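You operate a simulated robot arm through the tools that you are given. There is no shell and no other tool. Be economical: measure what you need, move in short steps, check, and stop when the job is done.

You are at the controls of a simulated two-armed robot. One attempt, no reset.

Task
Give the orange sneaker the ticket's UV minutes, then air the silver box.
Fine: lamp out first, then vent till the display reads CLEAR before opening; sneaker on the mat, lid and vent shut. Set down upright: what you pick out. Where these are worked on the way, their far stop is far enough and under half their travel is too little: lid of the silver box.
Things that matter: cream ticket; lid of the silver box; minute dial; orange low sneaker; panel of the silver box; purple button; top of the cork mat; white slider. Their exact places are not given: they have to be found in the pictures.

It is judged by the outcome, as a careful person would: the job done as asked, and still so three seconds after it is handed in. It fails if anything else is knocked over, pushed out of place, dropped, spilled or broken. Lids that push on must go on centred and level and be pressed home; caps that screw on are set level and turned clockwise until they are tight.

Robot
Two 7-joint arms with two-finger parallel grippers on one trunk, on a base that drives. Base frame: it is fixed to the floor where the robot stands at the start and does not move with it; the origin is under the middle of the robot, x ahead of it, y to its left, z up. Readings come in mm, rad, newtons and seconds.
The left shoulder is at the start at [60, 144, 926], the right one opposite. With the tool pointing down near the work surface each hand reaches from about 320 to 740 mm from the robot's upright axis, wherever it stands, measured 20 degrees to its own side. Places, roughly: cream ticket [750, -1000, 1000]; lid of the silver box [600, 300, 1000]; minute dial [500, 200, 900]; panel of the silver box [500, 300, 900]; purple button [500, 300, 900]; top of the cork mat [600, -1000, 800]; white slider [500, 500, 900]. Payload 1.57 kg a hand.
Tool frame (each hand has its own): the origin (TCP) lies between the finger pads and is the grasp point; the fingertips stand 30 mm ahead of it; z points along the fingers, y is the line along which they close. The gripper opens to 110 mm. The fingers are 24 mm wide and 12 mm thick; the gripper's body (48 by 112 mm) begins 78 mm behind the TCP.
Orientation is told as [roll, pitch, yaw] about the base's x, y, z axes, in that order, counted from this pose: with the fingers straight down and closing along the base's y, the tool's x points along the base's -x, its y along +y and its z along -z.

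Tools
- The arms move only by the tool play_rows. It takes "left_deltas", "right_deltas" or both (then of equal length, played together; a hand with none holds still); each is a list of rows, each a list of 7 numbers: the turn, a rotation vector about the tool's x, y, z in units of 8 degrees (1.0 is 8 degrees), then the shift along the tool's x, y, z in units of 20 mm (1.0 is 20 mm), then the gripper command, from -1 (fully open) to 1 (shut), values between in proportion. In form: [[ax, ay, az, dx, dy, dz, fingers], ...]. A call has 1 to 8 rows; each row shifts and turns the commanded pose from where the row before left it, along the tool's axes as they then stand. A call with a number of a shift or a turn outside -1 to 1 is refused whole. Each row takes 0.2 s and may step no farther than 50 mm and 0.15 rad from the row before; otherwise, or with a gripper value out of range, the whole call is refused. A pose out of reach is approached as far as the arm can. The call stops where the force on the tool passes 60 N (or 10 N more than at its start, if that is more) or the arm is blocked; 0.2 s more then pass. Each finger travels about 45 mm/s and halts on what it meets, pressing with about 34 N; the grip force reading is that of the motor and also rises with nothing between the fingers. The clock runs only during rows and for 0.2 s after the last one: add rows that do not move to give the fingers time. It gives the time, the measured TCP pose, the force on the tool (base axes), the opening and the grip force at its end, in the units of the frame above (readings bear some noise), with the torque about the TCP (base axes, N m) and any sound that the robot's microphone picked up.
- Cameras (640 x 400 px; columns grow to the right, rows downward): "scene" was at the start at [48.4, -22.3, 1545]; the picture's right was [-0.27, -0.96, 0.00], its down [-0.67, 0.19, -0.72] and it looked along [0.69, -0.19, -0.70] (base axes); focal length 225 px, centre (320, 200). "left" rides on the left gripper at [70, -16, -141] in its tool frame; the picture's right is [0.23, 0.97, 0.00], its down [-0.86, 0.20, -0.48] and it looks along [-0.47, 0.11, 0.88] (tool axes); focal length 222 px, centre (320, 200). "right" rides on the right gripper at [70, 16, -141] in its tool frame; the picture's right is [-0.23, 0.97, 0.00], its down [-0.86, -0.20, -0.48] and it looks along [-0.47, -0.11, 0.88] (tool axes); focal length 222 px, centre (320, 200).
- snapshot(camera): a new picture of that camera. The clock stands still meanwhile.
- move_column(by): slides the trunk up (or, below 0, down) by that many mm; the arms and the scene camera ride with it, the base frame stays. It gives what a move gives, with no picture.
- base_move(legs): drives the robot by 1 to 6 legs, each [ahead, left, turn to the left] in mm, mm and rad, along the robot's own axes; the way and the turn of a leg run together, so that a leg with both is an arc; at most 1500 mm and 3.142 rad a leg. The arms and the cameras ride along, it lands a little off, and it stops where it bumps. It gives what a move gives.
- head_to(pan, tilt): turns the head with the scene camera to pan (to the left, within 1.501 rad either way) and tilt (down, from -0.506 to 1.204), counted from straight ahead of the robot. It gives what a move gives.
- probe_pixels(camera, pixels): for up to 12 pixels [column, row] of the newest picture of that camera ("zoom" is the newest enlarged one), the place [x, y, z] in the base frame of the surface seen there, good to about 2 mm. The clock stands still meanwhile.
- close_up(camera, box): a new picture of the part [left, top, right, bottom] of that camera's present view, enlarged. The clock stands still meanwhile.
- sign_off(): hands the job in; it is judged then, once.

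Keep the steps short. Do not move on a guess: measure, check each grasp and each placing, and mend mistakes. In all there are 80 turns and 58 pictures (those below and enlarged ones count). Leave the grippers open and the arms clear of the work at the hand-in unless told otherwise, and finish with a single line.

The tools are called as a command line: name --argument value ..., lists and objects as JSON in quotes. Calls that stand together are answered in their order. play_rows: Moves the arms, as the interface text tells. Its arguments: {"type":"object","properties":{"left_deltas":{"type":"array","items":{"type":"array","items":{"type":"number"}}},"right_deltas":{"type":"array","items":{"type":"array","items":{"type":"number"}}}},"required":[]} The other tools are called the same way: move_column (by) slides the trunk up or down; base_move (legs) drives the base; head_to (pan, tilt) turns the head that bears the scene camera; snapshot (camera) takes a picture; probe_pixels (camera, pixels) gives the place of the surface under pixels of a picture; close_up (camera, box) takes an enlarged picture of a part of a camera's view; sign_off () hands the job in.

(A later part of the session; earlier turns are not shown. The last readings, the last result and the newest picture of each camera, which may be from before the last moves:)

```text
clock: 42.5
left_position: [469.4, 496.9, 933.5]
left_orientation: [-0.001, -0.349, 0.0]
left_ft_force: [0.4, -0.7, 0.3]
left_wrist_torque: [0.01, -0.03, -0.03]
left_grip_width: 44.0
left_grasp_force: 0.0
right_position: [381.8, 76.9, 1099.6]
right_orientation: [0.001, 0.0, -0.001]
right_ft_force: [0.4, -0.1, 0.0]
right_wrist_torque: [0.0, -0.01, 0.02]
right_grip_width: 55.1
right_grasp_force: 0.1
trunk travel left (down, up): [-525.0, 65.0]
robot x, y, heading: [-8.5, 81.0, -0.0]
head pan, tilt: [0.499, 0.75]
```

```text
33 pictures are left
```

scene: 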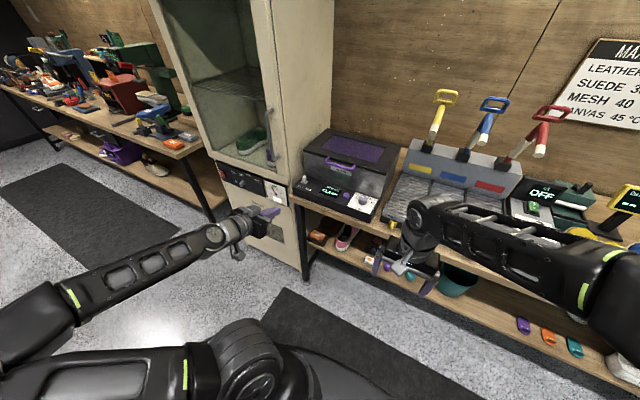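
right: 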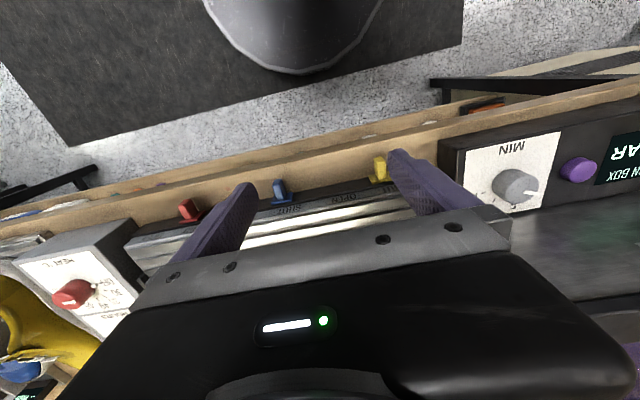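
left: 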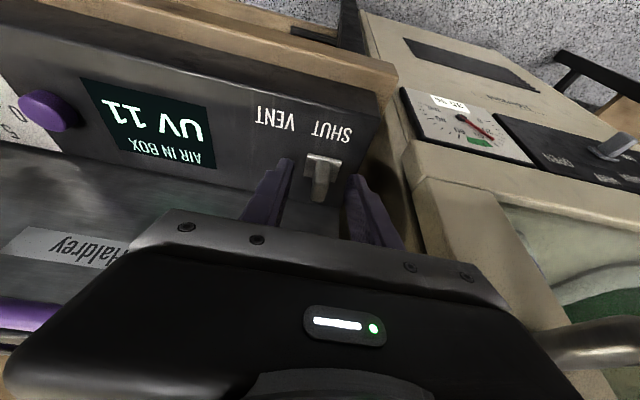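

Count is 3 s per minute; lamp ends at about clock 76. Wait by sweeping the head (arms stay still).

head_to --pan -1.5 --tilt 0.6

head_to --pan 1.5 --tilt 0.6

head_to --pan -1.5 --tilt 0.6

head_to --pan 1.5 --tilt 0.6

head_to --pan -1.5 --tilt 0.6

head_to --pan 1.5 --tilt 0.6

head_to --pan -1.5 --tilt 0.6

head_to --pan 1.5 --tilt 0.6

head_to --pan -1.5 --tilt 0.6

head_to --pan 0.5 --tilt 0.75

```text
clock: 44.4
left_position: [469.0, 495.3, 934.4]
left_orientation: [-0.001, -0.349, -0.003]
left_ft_force: [-0.2, 0.0, 0.1]
left_wrist_torque: [0.02, -0.01, 0.0]
left_grip_width: 44.2
left_grasp_force: 0.1
right_position: [382.2, 77.9, 1099.6]
right_orientation: [0.0, 0.001, -0.001]
right_ft_force: [0.1, -0.1, -0.6]
right_wrist_torque: [0.0, 0.0, -0.01]
right_grip_width: 54.9
right_grasp_force: 0.1
trunk travel left (down, up): [-525.0, 65.0]
robot x, y, heading: [-6.7, 76.1, 0.005]
head pan, tilt: [-1.499, 0.6]
```

```text
clock: 47.0
left_position: [470.3, 495.8, 934.2]
left_orientation: [0.0, -0.348, -0.001]
left_ft_force: [0.6, -0.6, -1.4]
left_wrist_torque: [-0.01, -0.02, 0.0]
left_grip_width: 43.9
left_grasp_force: 0.0
right_position: [381.2, 79.1, 1101.0]
right_orientation: [0.0, 0.001, 0.001]
right_ft_force: [-0.8, -0.2, 0.4]
right_wrist_torque: [0.0, 0.0, 0.0]
right_grip_width: 54.8
right_grasp_force: 0.1
trunk travel left (down, up): [-525.0, 65.0]
robot x, y, heading: [-4.0, 81.6, 0.0]
head pan, tilt: [1.499, 0.6]
```

```text
clock: 49.6
left_position: [468.1, 496.0, 933.5]
left_orientation: [-0.001, -0.35, -0.003]
left_ft_force: [-0.2, -0.4, 0.2]
left_wrist_torque: [0.0, -0.02, 0.01]
left_grip_width: 44.0
left_grasp_force: 0.0
right_position: [382.0, 78.4, 1099.9]
right_orientation: [0.0, 0.001, 0.0]
right_ft_force: [0.0, -0.6, -0.4]
right_wrist_torque: [0.02, 0.0, -0.02]
right_grip_width: 55.2
right_grasp_force: 0.1
trunk travel left (down, up): [-525.0, 65.0]
robot x, y, heading: [-5.4, 83.5, 0.006]
head pan, tilt: [-1.499, 0.6]
```

```text
clock: 52.2
left_position: [469.0, 496.1, 934.2]
left_orientation: [0.0, -0.348, -0.002]
left_ft_force: [0.2, -0.1, 0.2]
left_wrist_torque: [0.05, 0.01, 0.0]
left_grip_width: 44.1
left_grasp_force: 0.1
right_position: [381.4, 78.4, 1101.9]
right_orientation: [0.001, -0.001, 0.001]
right_ft_force: [-0.4, 0.2, -0.9]
right_wrist_torque: [0.0, 0.0, 0.03]
right_grip_width: 54.8
right_grasp_force: 0.0
trunk travel left (down, up): [-525.0, 65.0]
robot x, y, heading: [-5.9, 78.9, 0.003]
head pan, tilt: [1.499, 0.6]
```

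```text
clock: 54.8
left_position: [468.3, 495.7, 933.8]
left_orientation: [0.0, -0.35, -0.001]
left_ft_force: [-0.1, 1.1, 0.1]
left_wrist_torque: [0.0, -0.01, -0.01]
left_grip_width: 44.1
left_grasp_force: 0.1
right_position: [382.0, 77.8, 1102.0]
right_orientation: [0.001, 0.0, -0.001]
right_ft_force: [0.1, 0.9, 0.8]
right_wrist_torque: [0.01, -0.01, 0.02]
right_grip_width: 55.2
right_grasp_force: 0.2
trunk travel left (down, up): [-525.0, 65.0]
robot x, y, heading: [-4.9, 81.4, -0.002]
head pan, tilt: [-1.499, 0.6]
```

```text
clock: 57.4
left_position: [469.8, 496.6, 934.8]
left_orientation: [-0.001, -0.349, -0.002]
left_ft_force: [-0.3, 0.3, 0.4]
left_wrist_torque: [0.02, -0.01, -0.02]
left_grip_width: 44.2
left_grasp_force: 0.1
right_position: [382.2, 77.8, 1101.8]
right_orientation: [-0.001, 0.001, 0.0]
right_ft_force: [0.1, 1.0, -0.5]
right_wrist_torque: [0.01, -0.01, 0.01]
right_grip_width: 55.2
right_grasp_force: 0.0
trunk travel left (down, up): [-525.0, 65.0]
robot x, y, heading: [-4.4, 85.2, 0.003]
head pan, tilt: [1.499, 0.6]
```

```text
clock: 60.0
left_position: [468.9, 495.7, 934.0]
left_orientation: [-0.001, -0.349, -0.003]
left_ft_force: [-0.5, 0.3, 0.1]
left_wrist_torque: [0.0, -0.01, -0.03]
left_grip_width: 43.7
left_grasp_force: 0.0
right_position: [381.6, 78.1, 1099.6]
right_orientation: [0.001, -0.001, 0.0]
right_ft_force: [-0.1, 1.4, 0.9]
right_wrist_torque: [0.01, -0.01, 0.0]
right_grip_width: 54.9
right_grasp_force: 0.0
trunk travel left (down, up): [-525.0, 65.0]
robot x, y, heading: [-4.0, 81.3, 0.002]
head pan, tilt: [-1.499, 0.6]
```

```text
clock: 62.6
left_position: [468.7, 496.1, 933.7]
left_orientation: [-0.001, -0.35, -0.001]
left_ft_force: [-0.1, 0.5, -0.4]
left_wrist_torque: [0.01, -0.05, -0.02]
left_grip_width: 43.8
left_grasp_force: 0.1
right_position: [383.2, 77.6, 1100.5]
right_orientation: [0.001, 0.001, 0.001]
right_ft_force: [-0.6, -0.5, -0.5]
right_wrist_torque: [0.02, -0.03, 0.0]
right_grip_width: 55.2
right_grasp_force: 0.1
trunk travel left (down, up): [-525.0, 65.0]
robot x, y, heading: [-4.0, 82.6, 0.0]
head pan, tilt: [1.499, 0.6]
```

```text
clock: 65.2
left_position: [468.0, 496.4, 933.9]
left_orientation: [0.0, -0.349, -0.001]
left_ft_force: [-0.9, -0.9, 0.4]
left_wrist_torque: [-0.02, 0.01, 0.03]
left_grip_width: 44.0
left_grasp_force: 0.0
right_position: [382.7, 78.5, 1101.4]
right_orientation: [0.001, 0.001, 0.001]
right_ft_force: [-0.3, 0.1, 0.3]
right_wrist_torque: [-0.03, -0.01, 0.01]
right_grip_width: 54.9
right_grasp_force: 0.1
trunk travel left (down, up): [-525.0, 65.0]
robot x, y, heading: [-6.9, 82.2, -0.004]
head pan, tilt: [-1.499, 0.6]
```

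```text
clock: 67.2
left_position: [468.6, 496.2, 933.7]
left_orientation: [-0.001, -0.349, -0.003]
left_ft_force: [-0.3, -0.7, 0.9]
left_wrist_torque: [-0.03, -0.01, 0.0]
left_grip_width: 44.0
left_grasp_force: 0.1
right_position: [382.3, 79.0, 1101.1]
right_orientation: [-0.001, 0.0, 0.001]
right_ft_force: [0.1, -0.2, -0.4]
right_wrist_torque: [-0.02, 0.02, -0.03]
right_grip_width: 55.2
right_grasp_force: 0.0
trunk travel left (down, up): [-525.0, 65.0]
robot x, y, heading: [-6.7, 79.4, 0.002]
head pan, tilt: [0.499, 0.75]
```

About 9 s more.

head_to --pan -1.5 --tilt 0.6

head_to --pan 1.5 --tilt 0.6

head_to --pan -1.5 --tilt 0.6

head_to --pan 0.5 --tilt 0.75

snapshot --camera "left"

```text
clock: 69.1
left_position: [468.5, 495.7, 934.0]
left_orientation: [0.0, -0.349, 0.0]
left_ft_force: [-0.7, -0.1, -0.2]
left_wrist_torque: [-0.04, -0.01, 0.01]
left_grip_width: 43.9
left_grasp_force: 0.1
right_position: [382.0, 78.5, 1101.4]
right_orientation: [0.001, 0.001, 0.001]
right_ft_force: [-0.1, -0.2, -0.4]
right_wrist_torque: [-0.01, 0.0, -0.01]
right_grip_width: 54.7
right_grasp_force: 0.0
trunk travel left (down, up): [-525.0, 65.0]
robot x, y, heading: [-8.4, 83.1, -0.002]
head pan, tilt: [-1.499, 0.6]
```

```text
clock: 71.7
left_position: [468.5, 496.4, 932.6]
left_orientation: [0.0, -0.35, -0.002]
left_ft_force: [-0.5, 0.6, 0.4]
left_wrist_torque: [0.04, -0.02, 0.01]
left_grip_width: 43.6
left_grasp_force: 0.0
right_position: [381.2, 78.7, 1101.3]
right_orientation: [0.0, 0.0, 0.001]
right_ft_force: [0.0, 0.5, 0.1]
right_wrist_torque: [-0.01, -0.02, 0.03]
right_grip_width: 54.7
right_grasp_force: 0.1
trunk travel left (down, up): [-525.0, 65.0]
robot x, y, heading: [-7.7, 78.8, 0.003]
head pan, tilt: [1.499, 0.6]
```

```text
clock: 74.3
left_position: [468.7, 496.9, 932.9]
left_orientation: [0.002, -0.349, -0.001]
left_ft_force: [-0.5, -1.0, -0.6]
left_wrist_torque: [-0.01, -0.03, -0.02]
left_grip_width: 43.7
left_grasp_force: 0.1
right_position: [382.2, 77.9, 1101.1]
right_orientation: [0.002, -0.001, 0.001]
right_ft_force: [-0.8, -0.5, 0.3]
right_wrist_torque: [-0.04, 0.03, 0.01]
right_grip_width: 55.0
right_grasp_force: 0.1
trunk travel left (down, up): [-525.0, 65.0]
robot x, y, heading: [-4.6, 80.8, 0.001]
head pan, tilt: [-1.499, 0.6]
```

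```text
clock: 76.2
left_position: [468.0, 497.0, 934.7]
left_orientation: [-0.001, -0.349, -0.001]
left_ft_force: [0.0, 0.1, 0.2]
left_wrist_torque: [-0.02, 0.04, -0.03]
left_grip_width: 43.9
left_grasp_force: 0.0
right_position: [381.4, 78.7, 1100.6]
right_orientation: [0.001, 0.002, 0.0]
right_ft_force: [0.8, -1.0, -0.3]
right_wrist_torque: [0.03, -0.02, 0.01]
right_grip_width: 55.3
right_grasp_force: 0.1
trunk travel left (down, up): [-525.0, 65.0]
robot x, y, heading: [-6.8, 79.5, -0.004]
head pan, tilt: [0.499, 0.75]
```

```text
32 pictures are left
```

left: 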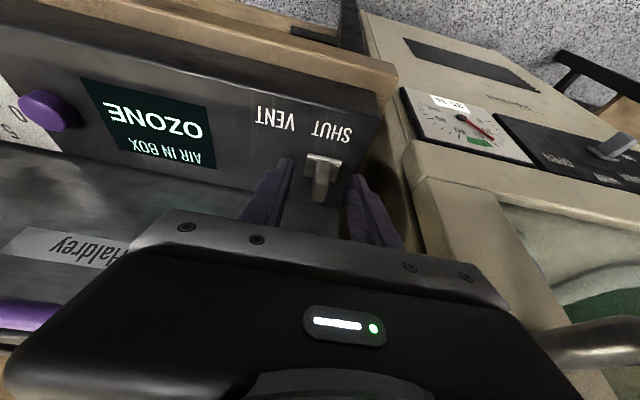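

Display: OZONE — lamp is out. Narrow the fingers around the slider tab and slide it toward VENT (−y).

play_rows --left_deltas '[[0, 0, 0, 0, 0, 0, 0.7], [0, 0, 0, 0, 0, 0, 0.7], [0, 0, 0, 0, -0.5, 0, 0.7], [0, 0, 0, 0, -0.5, 0, 0.7], [0, 0, 0, 0, -0.5, 0, 0.7], [0, 0, 0, 0, -0.3, 0, 0.7]]'

snapshot --camera "left"

```text
clock: 77.6
left_position: [468.5, 460.5, 933.9]
left_orientation: [0.001, -0.349, -0.002]
left_ft_force: [0.2, 1.6, 1.0]
left_wrist_torque: [0.01, -0.01, 0.02]
left_grip_width: 17.3
left_grasp_force: 0.4
right_position: [382.5, 79.0, 1101.0]
right_orientation: [0.0, 0.001, 0.0]
right_ft_force: [-0.2, 0.1, 0.3]
right_wrist_torque: [0.0, 0.02, -0.02]
right_grip_width: 55.1
right_grasp_force: 0.1
trunk travel left (down, up): [-525.0, 65.0]
robot x, y, heading: [-3.5, 79.5, 0.001]
head pan, tilt: [0.499, 0.75]
```

```text
31 pictures are left
```

left: 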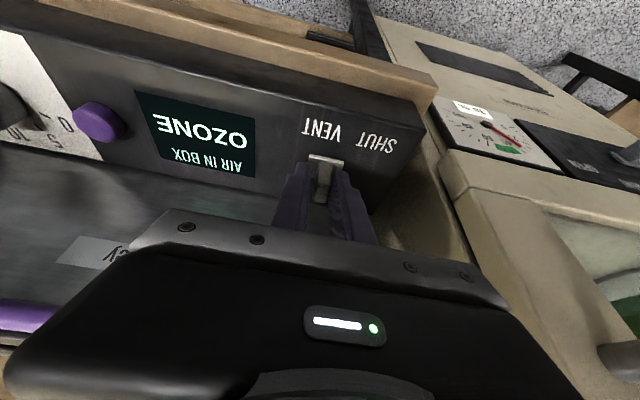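

The slider follows and is beneath VENT. Continue a little to find its stop.

play_rows --left_deltas '[[0, 0, 0, 0, -0.25, 0, 0.7], [0, 0, 0, 0, -0.25, 0, 0.7], [0, 0, 0, 0, -0.2, 0, 0.7]]'

play_rows --left_deltas '[[0, 0, 0, 0, 0, 0, 0.7], [0, 0, 0, 0, 0, 0, 0.7], [0, 0, 0, 0, 0, 0, 0.7], [0, 0, 0, 0, 0, 0, 0.7], [0, 0, 0, 0, 0, 0, 0.7], [0, 0, 0, 0, 0, 0, 0.7], [0, 0, 0, 0, 0, 0, 0.7], [0, 0, 0, 0, 0, 0, 0.7]]'

snapshot --camera "left"

```text
clock: 78.4
left_position: [467.6, 447.7, 932.7]
left_orientation: [0.001, -0.351, 0.003]
left_ft_force: [-2.1, 7.6, 3.3]
left_wrist_torque: [0.2, 0.0, 0.01]
left_grip_width: 22.9
left_grasp_force: 3.0
right_position: [380.5, 78.3, 1100.8]
right_orientation: [-0.001, 0.0, 0.002]
right_ft_force: [0.0, 0.9, -0.3]
right_wrist_torque: [0.03, 0.01, -0.02]
right_grip_width: 54.8
right_grasp_force: 0.0
trunk travel left (down, up): [-525.0, 65.0]
robot x, y, heading: [-8.0, 81.9, 0.004]
head pan, tilt: [0.499, 0.75]
```

```text
clock: 80.2
left_position: [468.5, 447.5, 933.8]
left_orientation: [0.0, -0.35, 0.001]
left_ft_force: [-2.6, 9.9, 5.4]
left_wrist_torque: [0.24, 0.04, 0.16]
left_grip_width: 25.5
left_grasp_force: 5.2
right_position: [381.8, 79.1, 1100.8]
right_orientation: [-0.001, 0.0, 0.001]
right_ft_force: [0.9, 0.2, 0.3]
right_wrist_torque: [0.03, 0.02, 0.01]
right_grip_width: 55.1
right_grasp_force: 0.1
trunk travel left (down, up): [-525.0, 65.0]
robot x, y, heading: [-10.1, 82.5, -0.0]
head pan, tilt: [0.499, 0.75]
```

```text
30 pictures are left
```

left: 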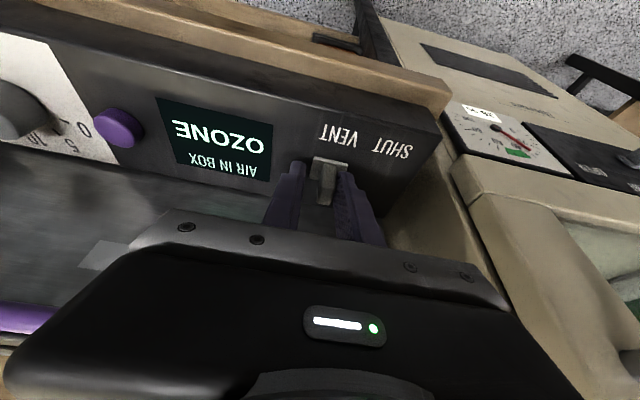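

It is at the VENT stop. Ease off 4 mm and wait for the air to clear.

play_rows --left_deltas '[[0, 0, 0, 0, 0.2, 0, 0.6], [0, 0, 0, 0, 0, 0, 0.6]]'

head_to --pan -1.5 --tilt 0.6

head_to --pan 1.5 --tilt 0.6

head_to --pan -1.5 --tilt 0.6

head_to --pan 0.5 --tilt 0.75

snapshot --camera "left"

```text
clock: 80.8
left_position: [469.3, 449.2, 932.4]
left_orientation: [0.001, -0.349, -0.005]
left_ft_force: [-0.2, 0.1, -0.4]
left_wrist_torque: [0.0, 0.0, -0.02]
left_grip_width: 21.8
left_grasp_force: 0.1
right_position: [382.1, 78.4, 1100.2]
right_orientation: [0.0, 0.001, 0.0]
right_ft_force: [0.2, 0.3, -0.2]
right_wrist_torque: [0.02, -0.01, -0.01]
right_grip_width: 54.9
right_grasp_force: 0.1
trunk travel left (down, up): [-525.0, 65.0]
robot x, y, heading: [-6.8, 79.3, -0.001]
head pan, tilt: [0.499, 0.75]
```

```text
clock: 82.7
left_position: [470.0, 450.8, 933.5]
left_orientation: [-0.001, -0.348, -0.001]
left_ft_force: [0.4, -0.5, -0.1]
left_wrist_torque: [0.02, 0.0, 0.02]
left_grip_width: 22.0
left_grasp_force: 0.0
right_position: [381.7, 77.0, 1099.5]
right_orientation: [0.0, 0.0, -0.001]
right_ft_force: [0.0, 1.0, 0.0]
right_wrist_torque: [-0.02, -0.01, -0.01]
right_grip_width: 55.0
right_grasp_force: 0.1
trunk travel left (down, up): [-525.0, 65.0]
robot x, y, heading: [-1.1, 78.4, 0.002]
head pan, tilt: [-1.499, 0.6]
```

```text
clock: 85.3
left_position: [467.8, 449.7, 933.5]
left_orientation: [0.001, -0.349, -0.001]
left_ft_force: [-0.2, -0.1, -0.7]
left_wrist_torque: [-0.03, 0.0, -0.02]
left_grip_width: 22.0
left_grasp_force: 0.0
right_position: [382.8, 78.0, 1100.6]
right_orientation: [0.0, -0.001, -0.001]
right_ft_force: [-0.1, 0.2, 0.6]
right_wrist_torque: [0.01, -0.05, 0.01]
right_grip_width: 55.1
right_grasp_force: 0.0
trunk travel left (down, up): [-525.0, 65.0]
robot x, y, heading: [-7.2, 81.8, -0.001]
head pan, tilt: [1.499, 0.6]
```

```text
clock: 87.9
left_position: [468.6, 452.1, 933.2]
left_orientation: [0.001, -0.349, -0.002]
left_ft_force: [0.7, 0.0, -0.4]
left_wrist_torque: [0.01, -0.02, 0.03]
left_grip_width: 22.1
left_grasp_force: 0.0
right_position: [382.9, 78.4, 1100.2]
right_orientation: [0.0, 0.0, -0.001]
right_ft_force: [-1.0, -0.2, -0.2]
right_wrist_torque: [-0.03, 0.01, -0.02]
right_grip_width: 54.9
right_grasp_force: 0.2
trunk travel left (down, up): [-525.0, 65.0]
robot x, y, heading: [-7.8, 81.6, 0.001]
head pan, tilt: [-1.499, 0.6]
```

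```text
clock: 89.9
left_position: [468.7, 449.7, 933.2]
left_orientation: [0.0, -0.349, -0.001]
left_ft_force: [1.0, 0.4, -0.7]
left_wrist_torque: [-0.01, 0.02, 0.02]
left_grip_width: 22.2
left_grasp_force: 0.1
right_position: [382.2, 78.0, 1101.6]
right_orientation: [-0.001, 0.0, -0.001]
right_ft_force: [-0.3, 0.1, -0.8]
right_wrist_torque: [0.03, 0.0, -0.01]
right_grip_width: 55.1
right_grasp_force: 0.0
trunk travel left (down, up): [-525.0, 65.0]
robot x, y, heading: [-1.9, 80.2, -0.003]
head pan, tilt: [0.499, 0.75]
```

```text
29 pictures are left
```

left: 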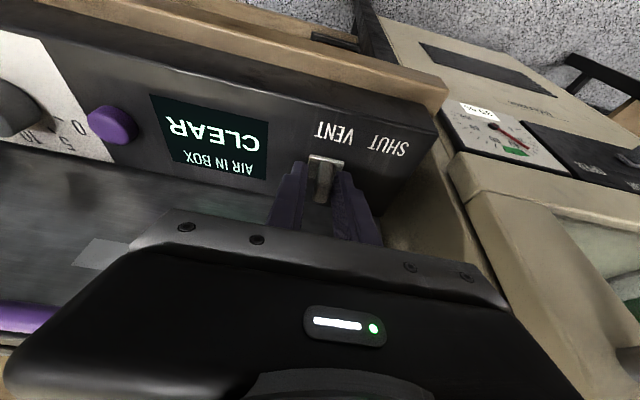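

CLEAR. Vent can be shut again: slide back toward SHUT (+y) to its stop.

play_rows --left_deltas '[[0, 0, 0, 0, 0.5, 0, 0.7], [0, 0, 0, 0, 0.5, 0, 0.7], [0, 0, 0, 0, 0.5, 0, 0.7], [0, 0, 0, 0, 0.5, 0, 0.7], [0, 0, 0, 0, 0.25, 0, 0.7], [0, 0, 0, 0, 0.25, 0, 0.7], [0, 0, 0, 0, 0.15, 0, 0.7]]'

snapshot --camera "left"

```text
clock: 91.5
left_position: [467.6, 502.0, 933.5]
left_orientation: [-0.003, -0.346, -0.002]
left_ft_force: [2.3, -6.3, -3.9]
left_wrist_torque: [-0.05, 0.0, 0.03]
left_grip_width: 22.1
left_grasp_force: 3.4
right_position: [382.9, 77.7, 1100.2]
right_orientation: [0.001, 0.001, -0.001]
right_ft_force: [-0.3, -0.8, 0.6]
right_wrist_torque: [0.03, 0.02, -0.04]
right_grip_width: 55.0
right_grasp_force: 0.1
trunk travel left (down, up): [-525.0, 65.0]
robot x, y, heading: [-7.1, 81.0, 0.001]
head pan, tilt: [0.499, 0.75]
```

```text
28 pictures are left
```

left: 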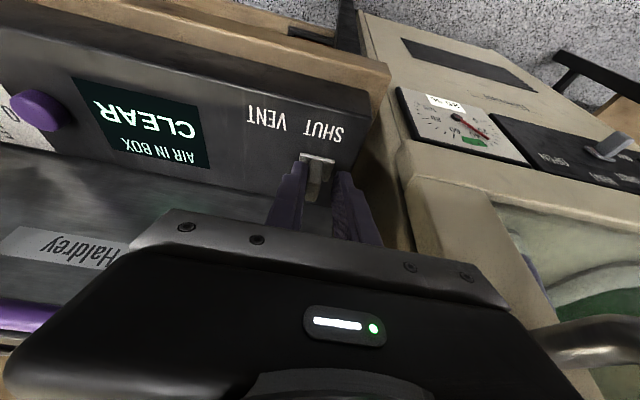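

Vent is SHUT at its stop, display CLEAR. Ease off, open, lift away, then study the handle.

play_rows --left_deltas '[[0, 0, 0, 0, -0.2, 0, 0.4], [0, 0, 0, 0, 0, 0, 0.4], [0, 0, 0, -0.34, 0, -0.94, 0.4], [0, 0, 0, -0.34, 0, -0.94, 0.4], [0, 0, 0, 0.6, 0, -0.8, 0.4], [0, 0, 0, 0.7, 0, -0.8, 0.4], [0, 0, 0, 0.7, 0, -0.8, 0.4], [0, 0, 0, 0.7, 0, -0.8, 0.4]]'

close_up --camera "scene" --box '[250, 130, 410, 230]'

```text
clock: 93.3
left_position: [395.5, 499.8, 1016.2]
left_orientation: [0.001, -0.349, -0.002]
left_ft_force: [-0.8, 0.4, 0.6]
left_wrist_torque: [0.03, -0.05, 0.02]
left_grip_width: 32.9
left_grasp_force: 0.1
right_position: [381.4, 77.3, 1100.8]
right_orientation: [0.0, 0.0, 0.002]
right_ft_force: [-0.2, -0.4, -0.6]
right_wrist_torque: [0.01, -0.02, -0.01]
right_grip_width: 55.1
right_grasp_force: 0.1
trunk travel left (down, up): [-525.0, 65.0]
robot x, y, heading: [-6.4, 82.6, -0.002]
head pan, tilt: [0.499, 0.75]
```

```text
4.00 times, centred on (330, 180) of scene
```

zoom: 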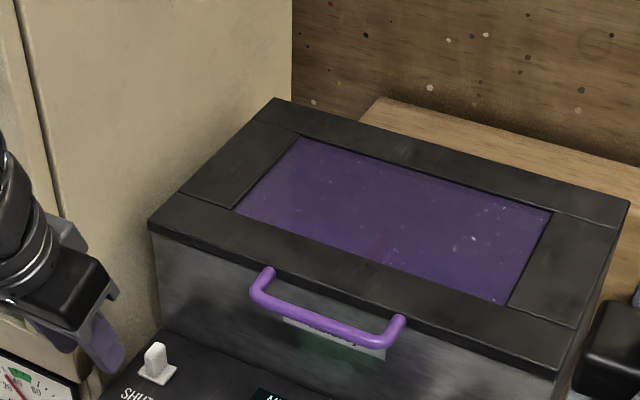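

probe_pixels --camera "zoom" --pixels '[[272, 272], [255, 288], [300, 312], [340, 328], [400, 318], [388, 338], [325, 320], [330, 335], [275, 98], [628, 200], [330, 290], [360, 305]]'

probe_pixels --camera "zoom" --pixels '[[300, 292], [320, 300], [340, 305], [320, 312], [320, 326], [320, 332], [180, 215], [180, 240], [500, 355], [250, 120], [450, 155], [375, 240]]'

```text
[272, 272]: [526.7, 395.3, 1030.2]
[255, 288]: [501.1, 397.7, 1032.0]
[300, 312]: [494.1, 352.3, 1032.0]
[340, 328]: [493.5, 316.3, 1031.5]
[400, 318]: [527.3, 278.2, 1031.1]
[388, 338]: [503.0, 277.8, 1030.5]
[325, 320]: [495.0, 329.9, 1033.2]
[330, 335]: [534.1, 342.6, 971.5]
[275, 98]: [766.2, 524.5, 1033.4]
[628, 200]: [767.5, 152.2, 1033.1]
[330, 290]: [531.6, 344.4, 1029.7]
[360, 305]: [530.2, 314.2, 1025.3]
```

```text
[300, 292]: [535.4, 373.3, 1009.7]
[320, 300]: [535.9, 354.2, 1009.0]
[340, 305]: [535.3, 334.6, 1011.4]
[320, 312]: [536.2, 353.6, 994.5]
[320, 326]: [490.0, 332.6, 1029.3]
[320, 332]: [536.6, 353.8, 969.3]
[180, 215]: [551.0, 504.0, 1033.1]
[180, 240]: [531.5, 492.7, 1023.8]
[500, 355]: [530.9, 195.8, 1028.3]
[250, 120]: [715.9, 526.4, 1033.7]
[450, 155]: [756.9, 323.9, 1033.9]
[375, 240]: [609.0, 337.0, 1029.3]
```

Handle bar: centre x≈496, z≈1027, y 278–397, 28 mm gap to the lid; hinge near x≈768. I'll grip it with fingers closing along x (yaw 90°). First straighten the tool, go to y≈338 in front of the handle, higher.

play_rows --left_deltas '[[0, 0.83, 0, 0, 0, -1, 0.3], [0, 0.83, 0, 0, 0, -1, 0.3], [0, 0.84, 0, 0, 0, -1, 0.3], [0, 0, 0, 0, -1, -1, 0.3], [0, 0, 0, 0, -1, -1, 0.3], [0, 0, 0, 0, -1, 0, 0.3], [0, 0, 0, 0, -1, 0, 0.3], [0, 0, 0, 0, -1, 0, 0.3]]'

play_rows --left_deltas '[[0, 0, -1, 0, -1, 0, 0.3], [0, 0, -1, 0, -1, 0, 0.3], [0, 0, -1, 0, -1, 0, 0.3], [0, 0, -1, 0, 0, 0, 0.3], [0, 0, -1, 0, 0, 0, 0.3], [0, 0, -1, 0, 0, 0, 0.3], [0, 0, -1, 0, 0, 0, 0.3], [0, 0, -1, 0, 0, 0, 0.3]]'

play_rows --left_deltas '[[0, 0, -1, 0, 0, 0, 0.3], [0, 0, -1, 0, 0, 0, 0.3], [0, 0, -1, 0, 0, 0, 0.3], [0, 0, -0.25, 0, 0, 0, 0.3]]'

```text
clock: 95.1
left_position: [381.2, 406.0, 1112.4]
left_orientation: [0.001, 0.0, 0.0]
left_ft_force: [0.1, -0.2, -0.3]
left_wrist_torque: [0.01, 0.0, -0.01]
left_grip_width: 38.8
left_grasp_force: 0.0
left hand out of reach, approached as far as the arm can: row 5
right_position: [382.0, 78.2, 1101.2]
right_orientation: [0.0, 0.0, 0.001]
right_ft_force: [0.0, 0.4, 0.9]
right_wrist_torque: [0.0, 0.02, -0.02]
right_grip_width: 55.1
right_grasp_force: 0.0
trunk travel left (down, up): [-525.0, 65.0]
robot x, y, heading: [-2.9, 80.3, 0.001]
head pan, tilt: [0.499, 0.75]
```

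```text
clock: 96.9
left_position: [389.6, 343.5, 1112.0]
left_orientation: [0.001, 0.0, 1.12]
left_ft_force: [0.1, -0.1, -0.7]
left_wrist_torque: [0.0, -0.03, 0.0]
left_grip_width: 38.4
left_grasp_force: 0.0
right_position: [382.6, 78.7, 1100.2]
right_orientation: [-0.001, -0.001, 0.001]
right_ft_force: [-0.6, -0.5, -0.2]
right_wrist_torque: [-0.02, -0.02, 0.01]
right_grip_width: 55.0
right_grasp_force: 0.0
trunk travel left (down, up): [-525.0, 65.0]
robot x, y, heading: [-7.4, 81.4, -0.002]
head pan, tilt: [0.499, 0.75]
```

```text
clock: 97.9
left_position: [389.2, 344.4, 1110.0]
left_orientation: [0.0, 0.001, 1.57]
left_ft_force: [-0.7, 1.2, 0.6]
left_wrist_torque: [0.0, -0.03, -0.02]
left_grip_width: 38.5
left_grasp_force: 0.0
right_position: [381.1, 78.5, 1100.5]
right_orientation: [0.002, 0.001, 0.001]
right_ft_force: [0.3, -0.5, 0.5]
right_wrist_torque: [-0.01, 0.0, 0.02]
right_grip_width: 54.9
right_grasp_force: 0.0
trunk travel left (down, up): [-525.0, 65.0]
robot x, y, heading: [-9.6, 82.1, -0.001]
head pan, tilt: [0.499, 0.75]
```

Yaw 90° reached. Raise the trunk for reach, narrow the fingers to ~28 mm and come over the bar.

move_column --by 60

play_rows --left_deltas '[[0, 0, 0, 0, -0.9, 0, 0.49], [0, 0, 0, 0, -0.9, 0, 0.49], [0, 0, 0, 0, -0.9, 0, 0.49], [0, 0, 0, 0, -0.9, 0, 0.49], [0, 0, 0, 0, -0.9, 0, 0.49], [0, 0, 0, 0, -0.85, 0, 0.49], [0, 0, 0, 0, 0, 1, 0.49], [0, 0, 0, 0, 0, 1, 0.49]]'

snapshot --camera "left"

```text
clock: 98.9
left_position: [389.9, 343.9, 1170.2]
left_orientation: [0.0, 0.001, 1.569]
left_ft_force: [0.7, -0.5, -0.9]
left_wrist_torque: [0.02, -0.01, 0.01]
left_grip_width: 38.4
left_grasp_force: 0.1
right_position: [383.1, 77.9, 1161.4]
right_orientation: [0.001, -0.001, 0.0]
right_ft_force: [-0.3, 0.0, 0.9]
right_wrist_torque: [-0.01, 0.01, -0.03]
right_grip_width: 54.9
right_grasp_force: 0.0
trunk travel left (down, up): [-585.0, 5.0]
robot x, y, heading: [-8.9, 81.4, 0.003]
head pan, tilt: [0.499, 0.75]
```

```text
clock: 100.7
left_position: [496.3, 344.0, 1128.9]
left_orientation: [-0.001, 0.001, 1.57]
left_ft_force: [-0.9, 0.3, 0.0]
left_wrist_torque: [0.01, 0.01, 0.0]
left_grip_width: 28.0
left_grasp_force: 0.0
left hand out of reach, approached as far as the arm can: row 2, 3
right_position: [382.2, 77.8, 1160.1]
right_orientation: [0.001, 0.001, 0.001]
right_ft_force: [0.5, -1.0, 0.8]
right_wrist_torque: [-0.02, -0.02, 0.01]
right_grip_width: 55.0
right_grasp_force: 0.1
trunk travel left (down, up): [-585.0, 5.0]
robot x, y, heading: [-6.3, 80.8, -0.003]
head pan, tilt: [0.499, 0.75]
```

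```text
26 pictures are left
```

left: 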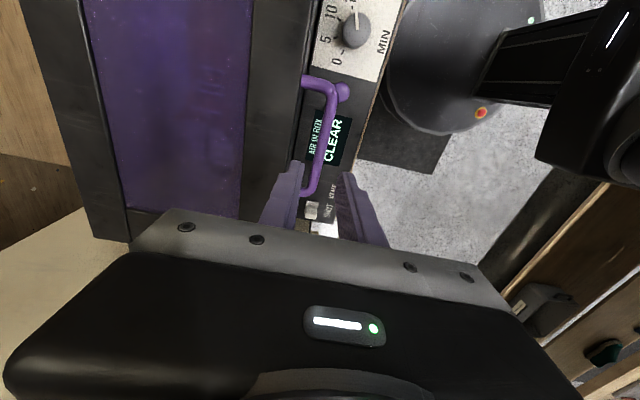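

The bar is between the fingers. Lower to z≈1035 and close.

play_rows --left_deltas '[[0, 0, 0, 0, 0, 1, 0.49], [0, 0, 0, 0, 0, 1, 0.49], [0, 0, 0, 0, 0, 1, 0.49], [0, 0, 0, 0, 0, 1, 0.49], [0, 0, 0, 0, 0, 0.7, 0.49], [0, 0, 0, 0, 0, 0, 1], [0, 0, 0, 0, 0, 0, 1], [0, 0, 0, 0, 0, 0, 1]]'

snapshot --camera "left"

```text
clock: 102.5
left_position: [497.6, 343.7, 1035.0]
left_orientation: [0.001, 0.001, 1.57]
left_ft_force: [4.8, 0.7, -0.6]
left_wrist_torque: [0.18, -0.08, 0.7]
left_grip_width: 11.8
left_grasp_force: 28.9
right_position: [382.8, 78.2, 1160.7]
right_orientation: [0.001, -0.001, -0.001]
right_ft_force: [-0.5, -0.3, 0.2]
right_wrist_torque: [-0.02, 0.04, 0.0]
right_grip_width: 55.0
right_grasp_force: 0.0
trunk travel left (down, up): [-585.0, 5.0]
robot x, y, heading: [-8.9, 80.1, -0.001]
head pan, tilt: [0.499, 0.75]
```

```text
25 pictures are left
```

left: 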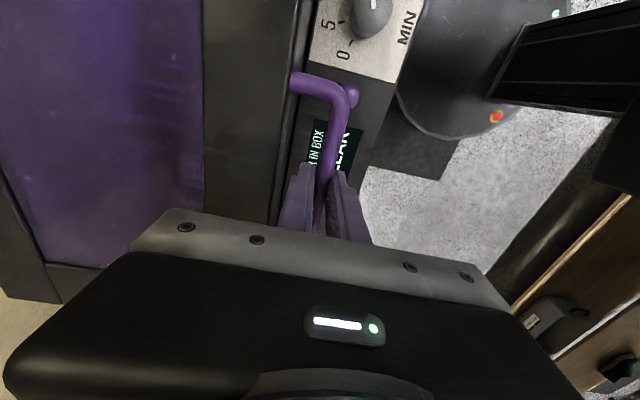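

Gripped (11.8 mm). Lift the lid along its arc; first four rows and check.

play_rows --left_deltas '[[0.35, 0, 0, 0, -0.048, -0.945, 1], [0.35, 0, 0, 0, -0.153, -0.926, 1], [0.35, 0, 0, 0, -0.266, -0.894, 1], [0.35, 0, 0, 0, -0.372, -0.859, 1]]'

```text
clock: 103.5
left_position: [506.5, 345.2, 1109.7]
left_orientation: [-0.196, 0.003, 1.568]
left_ft_force: [-12.3, 2.6, 2.2]
left_wrist_torque: [0.13, 0.13, 0.68]
left_grip_width: 11.9
left_grasp_force: 29.1
right_position: [380.9, 79.4, 1160.7]
right_orientation: [0.001, -0.003, 0.001]
right_ft_force: [-0.2, 0.4, -0.7]
right_wrist_torque: [-0.01, -0.02, 0.02]
right_grip_width: 55.2
right_grasp_force: 0.0
trunk travel left (down, up): [-585.0, 5.0]
robot x, y, heading: [-5.7, 78.3, 0.001]
head pan, tilt: [0.499, 0.75]
```

Tracks well, small forces. Continue.

play_rows --left_deltas '[[0.35, 0, 0, 0, -0.45, -0.815, 1], [0.35, 0, 0, 0, -0.54, -0.745, 1], [0.35, 0, 0, 0, -0.63, -0.67, 1], [0.35, 0, 0, 0, -0.71, -0.59, 1]]'

snapshot --camera "scene"

```text
clock: 104.5
left_position: [537.2, 344.0, 1175.4]
left_orientation: [-0.393, 0.001, 1.57]
left_ft_force: [-9.9, 4.6, 3.6]
left_wrist_torque: [-0.03, 0.19, 0.47]
left_grip_width: 11.7
left_grasp_force: 28.8
right_position: [381.1, 78.9, 1160.2]
right_orientation: [0.001, 0.0, -0.001]
right_ft_force: [-0.2, 0.1, 0.5]
right_wrist_torque: [0.01, -0.01, -0.01]
right_grip_width: 55.1
right_grasp_force: 0.1
trunk travel left (down, up): [-585.0, 5.0]
robot x, y, heading: [-4.2, 79.6, -0.002]
head pan, tilt: [0.499, 0.75]
```

```text
24 pictures are left
```

scene: 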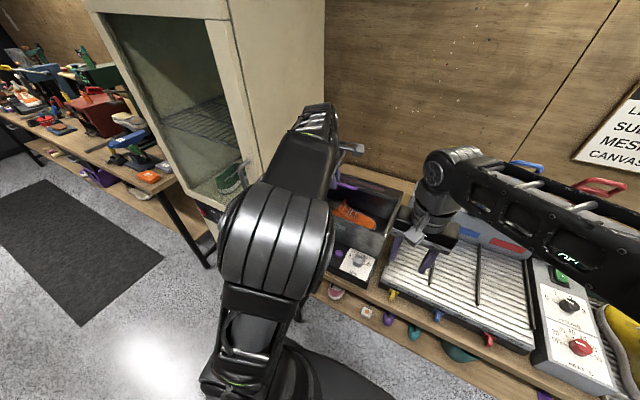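

The lid rises and the orange sneaker is visible inside. Continue.

play_rows --left_deltas '[[0.35, 0, 0, 0, -0.77, -0.5, 1], [0.35, 0, 0, 0, -0.83, -0.41, 1], [0.35, 0, 0, 0, -0.87, -0.3, 1], [0.35, 0, 0, 0, -0.9, -0.19, 1]]'

play_rows --left_deltas '[[0.35, 0, 0, 0, -0.91, -0.08, 1], [0.35, 0, 0, 0, -0.92, 0.025, 1], [0.35, 0, 0, 0, -0.9, 0.145, 1], [0.35, 0, 0, 0, -0.88, 0.255, 1]]'

```text
clock: 105.5
left_position: [585.2, 344.5, 1234.2]
left_orientation: [-0.588, 0.0, 1.569]
left_ft_force: [-0.6, 5.0, -1.5]
left_wrist_torque: [0.2, 0.12, 0.26]
left_grip_width: 11.8
left_grasp_force: 28.9
right_position: [382.5, 78.2, 1160.3]
right_orientation: [-0.001, 0.001, 0.0]
right_ft_force: [-0.5, -0.6, -0.1]
right_wrist_torque: [-0.02, 0.0, 0.0]
right_grip_width: 55.1
right_grasp_force: 0.0
trunk travel left (down, up): [-585.0, 5.0]
robot x, y, heading: [-9.5, 79.8, 0.001]
head pan, tilt: [0.499, 0.75]
```

```text
clock: 106.5
left_position: [645.5, 344.6, 1271.1]
left_orientation: [-0.784, -0.001, 1.568]
left_ft_force: [-3.7, 1.8, 6.1]
left_wrist_torque: [0.16, -0.1, 0.08]
left_grip_width: 11.6
left_grasp_force: 29.0
right_position: [381.5, 78.8, 1161.2]
right_orientation: [0.001, -0.001, 0.002]
right_ft_force: [0.2, 0.3, -0.4]
right_wrist_torque: [0.02, 0.0, 0.02]
right_grip_width: 55.0
right_grasp_force: 0.0
trunk travel left (down, up): [-585.0, 5.0]
robot x, y, heading: [-9.5, 78.3, -0.005]
head pan, tilt: [0.499, 0.75]
```

play_rows --left_deltas '[[0, 0, 0, 0, -0.87, 0.34, 1], [0, 0, 0, 0, -0.85, 0.4, 1]]'

play_rows --left_deltas '[[0, 0, 0, 0, -0.82, 0.46, 1], [0, 0, 0, 0, -0.78, 0.52, 1]]'

snapshot --camera "scene"

```text
clock: 107.1
left_position: [682.3, 344.3, 1284.5]
left_orientation: [-0.781, 0.002, 1.567]
left_ft_force: [1.6, -1.2, -2.4]
left_wrist_torque: [0.16, -0.13, -0.15]
left_grip_width: 11.9
left_grasp_force: 28.9
right_position: [383.4, 77.5, 1160.3]
right_orientation: [0.0, 0.0, 0.0]
right_ft_force: [-0.3, 0.2, -0.7]
right_wrist_torque: [0.01, -0.02, 0.0]
right_grip_width: 54.9
right_grasp_force: 0.0
trunk travel left (down, up): [-585.0, 5.0]
robot x, y, heading: [-7.4, 80.8, -0.002]
head pan, tilt: [0.499, 0.75]
```

```text
clock: 107.7
left_position: [689.9, 344.2, 1287.7]
left_orientation: [-0.781, 0.0, 1.567]
left_ft_force: [0.9, -5.6, -5.2]
left_wrist_torque: [-0.28, 0.06, -0.59]
left_grip_width: 11.7
left_grasp_force: 29.1
left hand out of reach, approached as far as the arm can: row 1, 2
right_position: [383.1, 77.1, 1159.8]
right_orientation: [0.001, -0.001, 0.0]
right_ft_force: [-0.2, 0.0, -0.5]
right_wrist_torque: [0.02, -0.01, -0.01]
right_grip_width: 55.1
right_grasp_force: 0.1
trunk travel left (down, up): [-585.0, 5.0]
robot x, y, heading: [-6.1, 79.5, -0.004]
head pan, tilt: [0.499, 0.75]
```

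```text
23 pictures are left
```

scene: 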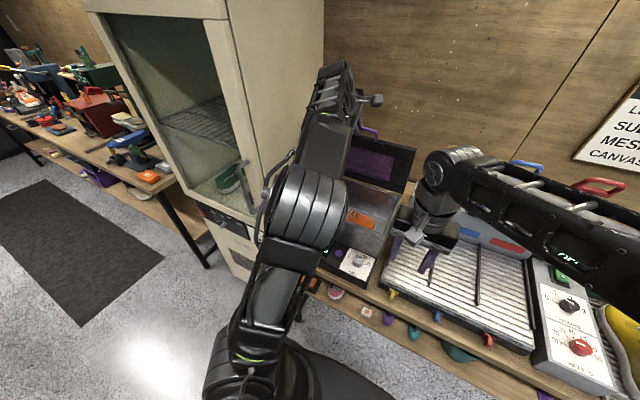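

Lid is ~73° open, with almost no force on the hand. Open the fingers slightly and see whether it stays.

play_rows --left_deltas '[[0, 0, 0, 0, 0, 0, 0.6], [0, 0, 0, 0, 0, 0, 0.6], [0, 0, 0, 0, 0, 0, 0.6]]'

snapshot --camera "left"

```text
clock: 108.5
left_position: [690.2, 345.5, 1287.7]
left_orientation: [-0.783, 0.0, 1.57]
left_ft_force: [-1.1, -0.8, -0.2]
left_wrist_torque: [-0.01, 0.0, -0.01]
left_grip_width: 22.4
left_grasp_force: 0.1
right_position: [382.2, 78.9, 1160.8]
right_orientation: [0.0, 0.0, 0.0]
right_ft_force: [-1.3, -0.1, -0.3]
right_wrist_torque: [0.01, 0.0, 0.05]
right_grip_width: 55.0
right_grasp_force: 0.1
trunk travel left (down, up): [-585.0, 5.0]
robot x, y, heading: [-5.0, 81.5, -0.001]
head pan, tilt: [0.499, 0.75]
```

```text
22 pictures are left
```

left: 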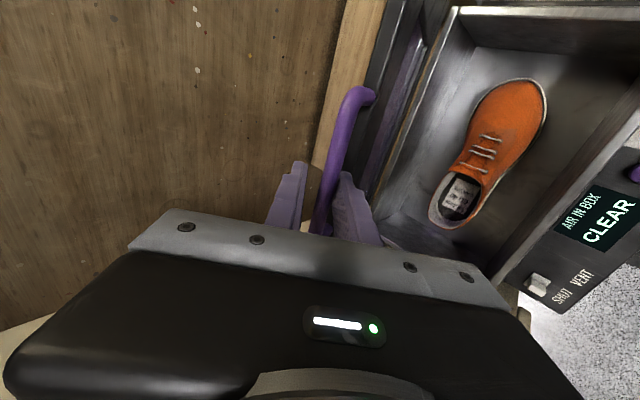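

The lid stays with no load on the fingers. Probe the sneaker and box interior in this picture.

probe_pixels --camera "left" --pixels '[[458, 195], [440, 215], [490, 140], [520, 100], [543, 95], [480, 110], [525, 145], [430, 90], [590, 90], [470, 30], [420, 200], [350, 110]]'

close_up --camera "left" --box '[380, 50, 600, 250]'

```text
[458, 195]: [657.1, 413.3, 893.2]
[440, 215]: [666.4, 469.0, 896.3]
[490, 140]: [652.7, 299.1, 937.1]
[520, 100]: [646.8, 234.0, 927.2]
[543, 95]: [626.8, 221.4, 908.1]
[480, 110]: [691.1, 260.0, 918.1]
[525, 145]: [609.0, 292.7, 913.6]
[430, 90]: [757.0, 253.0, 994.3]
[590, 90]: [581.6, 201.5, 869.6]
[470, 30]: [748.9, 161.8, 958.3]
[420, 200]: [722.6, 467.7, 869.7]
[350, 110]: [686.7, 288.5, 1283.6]
```

```text
2.00 times, centred on (490, 150) of left
```

zoom: 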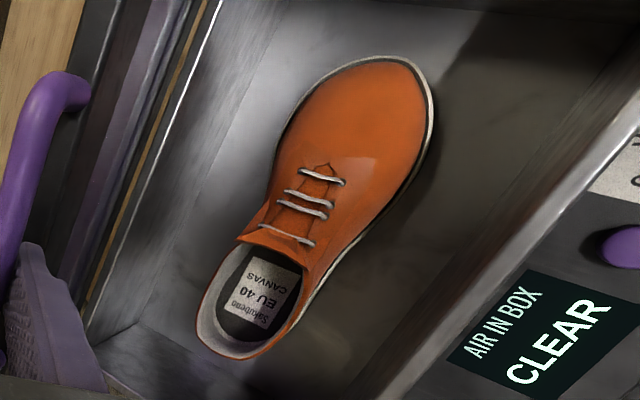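

EU 40 canvas orange sneaker, upright, sole at z≈870, toe toward −y. Probe its edges to place the grip.

probe_pixels --camera "zoom" --pixels '[[247, 232], [268, 200], [283, 140], [330, 272], [357, 243], [385, 215], [415, 170], [200, 310], [235, 356], [290, 325], [315, 210], [375, 60]]'

```text
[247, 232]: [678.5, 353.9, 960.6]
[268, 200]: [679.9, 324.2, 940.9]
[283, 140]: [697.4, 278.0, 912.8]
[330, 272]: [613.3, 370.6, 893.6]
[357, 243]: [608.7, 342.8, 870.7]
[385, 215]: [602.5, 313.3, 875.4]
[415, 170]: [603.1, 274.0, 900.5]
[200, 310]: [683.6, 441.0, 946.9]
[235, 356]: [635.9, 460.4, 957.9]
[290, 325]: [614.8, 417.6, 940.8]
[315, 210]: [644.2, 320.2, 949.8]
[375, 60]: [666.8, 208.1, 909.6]
```

Grip point chosen: (648, 360), width ≈ 75 mm. Back the hand off the handle bar first, up-and-back along the fingers.

play_rows --left_deltas '[[0, 0, 0, 0, 0, 0, 0.45], [0, 0, 0, 0, 0, -0.5, 0.45], [0, 0, 0, 0, 0, -0.8, 0.45], [0, 0, 0, 0, 0, -0.9, 0.45], [0, 0, 0, 0, 0, -0.8, 0.45], [0, 0, 0, 0, 0.7, -0.6, 0.45], [0, 0, 0, 0, 0.8, -0.6, 0.45], [0, 0, 0, 0, 0.9, -0.5, 0.45]]'

snapshot --camera "left"

```text
clock: 110.3
left_position: [589.3, 340.5, 1318.8]
left_orientation: [-0.782, 0.001, 1.57]
left_ft_force: [0.1, 0.8, 0.1]
left_wrist_torque: [-0.01, -0.02, 0.0]
left_grip_width: 30.4
left_grasp_force: 0.0
right_position: [381.7, 77.9, 1159.6]
right_orientation: [0.0, -0.001, -0.001]
right_ft_force: [-0.2, -0.5, 0.0]
right_wrist_torque: [0.02, -0.05, -0.03]
right_grip_width: 55.1
right_grasp_force: 0.0
trunk travel left (down, up): [-585.0, 5.0]
robot x, y, heading: [-3.7, 80.3, -0.002]
head pan, tilt: [0.499, 0.75]
```

```text
20 pictures are left
```

left: 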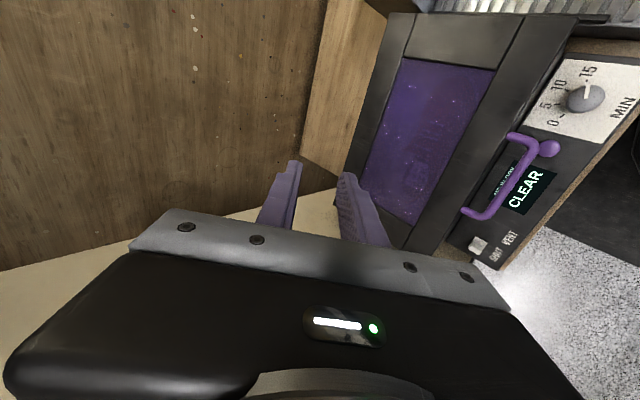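

The lid fell shut again — it only stays open past upright at its stop. I need a pose that reaches farther. Test in free air: lean the hand to ~75° and reach forward over the lid.

play_rows --left_deltas '[[0.94, 0, 0, 0, 0, 0, 0.45], [0.94, 0, 0, 0, 0, 0, 0.45], [0.94, 0, 0, 0, 0, 0, 0.45], [0.94, 0, 0, 0, 0, 0, 0.45], [0, 0, 0, 0, -0.15, 0.95, 0.45], [0, 0, 0, 0, -0.15, 0.95, 0.45], [0, 0, 0, 0, -0.15, 0.95, 0.45], [0, 0, 0, 0, -0.15, 0.95, 0.45]]'

play_rows --left_deltas '[[0, 0, 0, 0, -0.15, 0.95, 0.45], [0, 0, 0, 0, -0.15, 0.95, 0.45], [0, 0, 0, 0, -0.15, 0.95, 0.45], [0, 0, 0, 0, -0.15, 0.95, 0.45], [0, 0, 0, 0, -0.15, 0.95, 0.45]]'

snapshot --camera "scene"

```text
clock: 112.1
left_position: [668.4, 345.7, 1310.8]
left_orientation: [-1.306, 0.0, 1.568]
left_ft_force: [0.9, -0.8, -0.3]
left_wrist_torque: [0.05, 0.03, 0.12]
left_grip_width: 30.1
left_grasp_force: 0.1
right_position: [382.5, 78.1, 1160.1]
right_orientation: [0.001, 0.0, 0.0]
right_ft_force: [-0.1, 1.5, 0.1]
right_wrist_torque: [-0.05, 0.0, 0.02]
right_grip_width: 54.8
right_grasp_force: 0.0
trunk travel left (down, up): [-585.0, 5.0]
robot x, y, heading: [-8.0, 82.2, 0.001]
head pan, tilt: [0.499, 0.75]
```

```text
clock: 113.3
left_position: [764.9, 343.2, 1302.1]
left_orientation: [-1.308, -0.002, 1.57]
left_ft_force: [-0.1, -0.3, -0.5]
left_wrist_torque: [0.0, 0.02, 0.01]
left_grip_width: 30.1
left_grasp_force: 0.1
left hand out of reach, approached as far as the arm can: row 2, 3
right_position: [381.5, 77.7, 1160.2]
right_orientation: [0.001, -0.002, 0.0]
right_ft_force: [0.1, -0.9, 0.9]
right_wrist_torque: [0.03, 0.02, 0.02]
right_grip_width: 54.8
right_grasp_force: 0.0
trunk travel left (down, up): [-585.0, 5.0]
robot x, y, heading: [-5.4, 79.3, 0.001]
head pan, tilt: [0.499, 0.75]
```

```text
19 pictures are left
```

scene: 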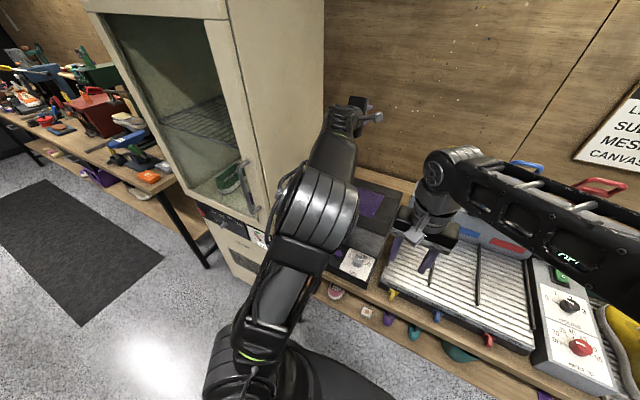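

That pose reaches. Return to the handle: first back down in front of it, then straighten the tool.

probe_pixels --camera "scene" --pixels '[[440, 120], [400, 130], [395, 160]]'

play_rows --left_deltas '[[0, 0, 0, 0, 0.82, -0.94, 0.49], [0, 0, 0, 0, 0.82, -0.94, 0.49], [0, 0, 0, 0, 0.82, -0.94, 0.49], [0, 0, 0, 0, 0.82, -0.94, 0.49], [0, 0, 0, 0, 0.82, -0.94, 0.49], [0, 0, 0, 0, 0.82, -0.94, 0.49], [0, 0, 0, 0, 0.82, -0.94, 0.49], [0, 0, 0, 0, 0.82, -0.94, 0.49]]'

play_rows --left_deltas '[[0, 0, 0, 0, 0.82, -0.94, 0.49], [0, 0, 0, 0, 0.82, -0.94, 0.49], [0, 0, 0, 0, 0.82, -0.94, 0.49], [0, 0, 0, 0, 0.82, -0.94, 0.49], [-1, 0, 0, 0, 0, 0, 0.49], [-1, 0, 0, 0, 0, 0, 0.49], [-1, 0, 0, 0, 0, 0, 0.49], [-1, 0, 0, 0, 0, 0, 0.49]]'

play_rows --left_deltas '[[-1, 0, 0, 0, 0, 0, 0.49], [-1, 0, 0, 0, 0, 0, 0.49], [-1, 0, 0, 0, 0, 0, 0.49], [-1, 0, 0, 0, 0, 0, 0.49], [-1, 0, 0, 0, 0, 0, 0.49], [-0.36, 0, 0, 0, 0, 0, 0.49]]'

```text
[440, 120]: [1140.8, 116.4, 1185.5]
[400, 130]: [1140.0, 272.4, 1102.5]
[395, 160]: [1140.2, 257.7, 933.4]
```

```text
clock: 115.1
left_position: [584.7, 342.9, 1214.0]
left_orientation: [-1.308, 0.001, 1.572]
left_ft_force: [0.8, -0.3, 0.6]
left_wrist_torque: [-0.01, 0.0, 0.03]
left_grip_width: 27.8
left_grasp_force: 0.1
right_position: [381.5, 78.4, 1161.3]
right_orientation: [-0.001, 0.0, 0.001]
right_ft_force: [-0.1, -0.7, -0.8]
right_wrist_torque: [0.01, 0.0, 0.01]
right_grip_width: 54.9
right_grasp_force: 0.1
trunk travel left (down, up): [-585.0, 5.0]
robot x, y, heading: [-6.4, 80.2, 0.001]
head pan, tilt: [0.499, 0.75]
```

```text
clock: 116.9
left_position: [511.8, 347.5, 1177.5]
left_orientation: [-0.748, -0.001, 1.569]
left_ft_force: [1.2, 0.3, 0.6]
left_wrist_torque: [0.01, 0.03, -0.04]
left_grip_width: 28.1
left_grasp_force: 0.2
left hand out of reach, approached as far as the arm can: row 4
right_position: [383.5, 78.1, 1160.2]
right_orientation: [0.0, 0.0, 0.0]
right_ft_force: [0.0, -0.2, -0.6]
right_wrist_torque: [-0.02, 0.03, 0.0]
right_grip_width: 54.7
right_grasp_force: 0.2
trunk travel left (down, up): [-585.0, 5.0]
robot x, y, heading: [-2.9, 83.5, -0.002]
head pan, tilt: [0.499, 0.75]
```

```text
clock: 118.3
left_position: [503.9, 343.7, 1165.0]
left_orientation: [-0.006, -0.003, 1.571]
left_ft_force: [0.1, 0.4, 0.2]
left_wrist_torque: [0.05, -0.03, -0.02]
left_grip_width: 28.0
left_grasp_force: 0.0
left hand out of reach, approached as far as the arm can: row 6
right_position: [381.8, 77.5, 1160.4]
right_orientation: [0.002, -0.001, 0.0]
right_ft_force: [-0.2, -0.3, 0.3]
right_wrist_torque: [0.02, 0.0, 0.0]
right_grip_width: 55.1
right_grasp_force: 0.0
trunk travel left (down, up): [-585.0, 5.0]
robot x, y, heading: [-6.3, 79.7, 0.0]
head pan, tilt: [0.499, 0.75]
```

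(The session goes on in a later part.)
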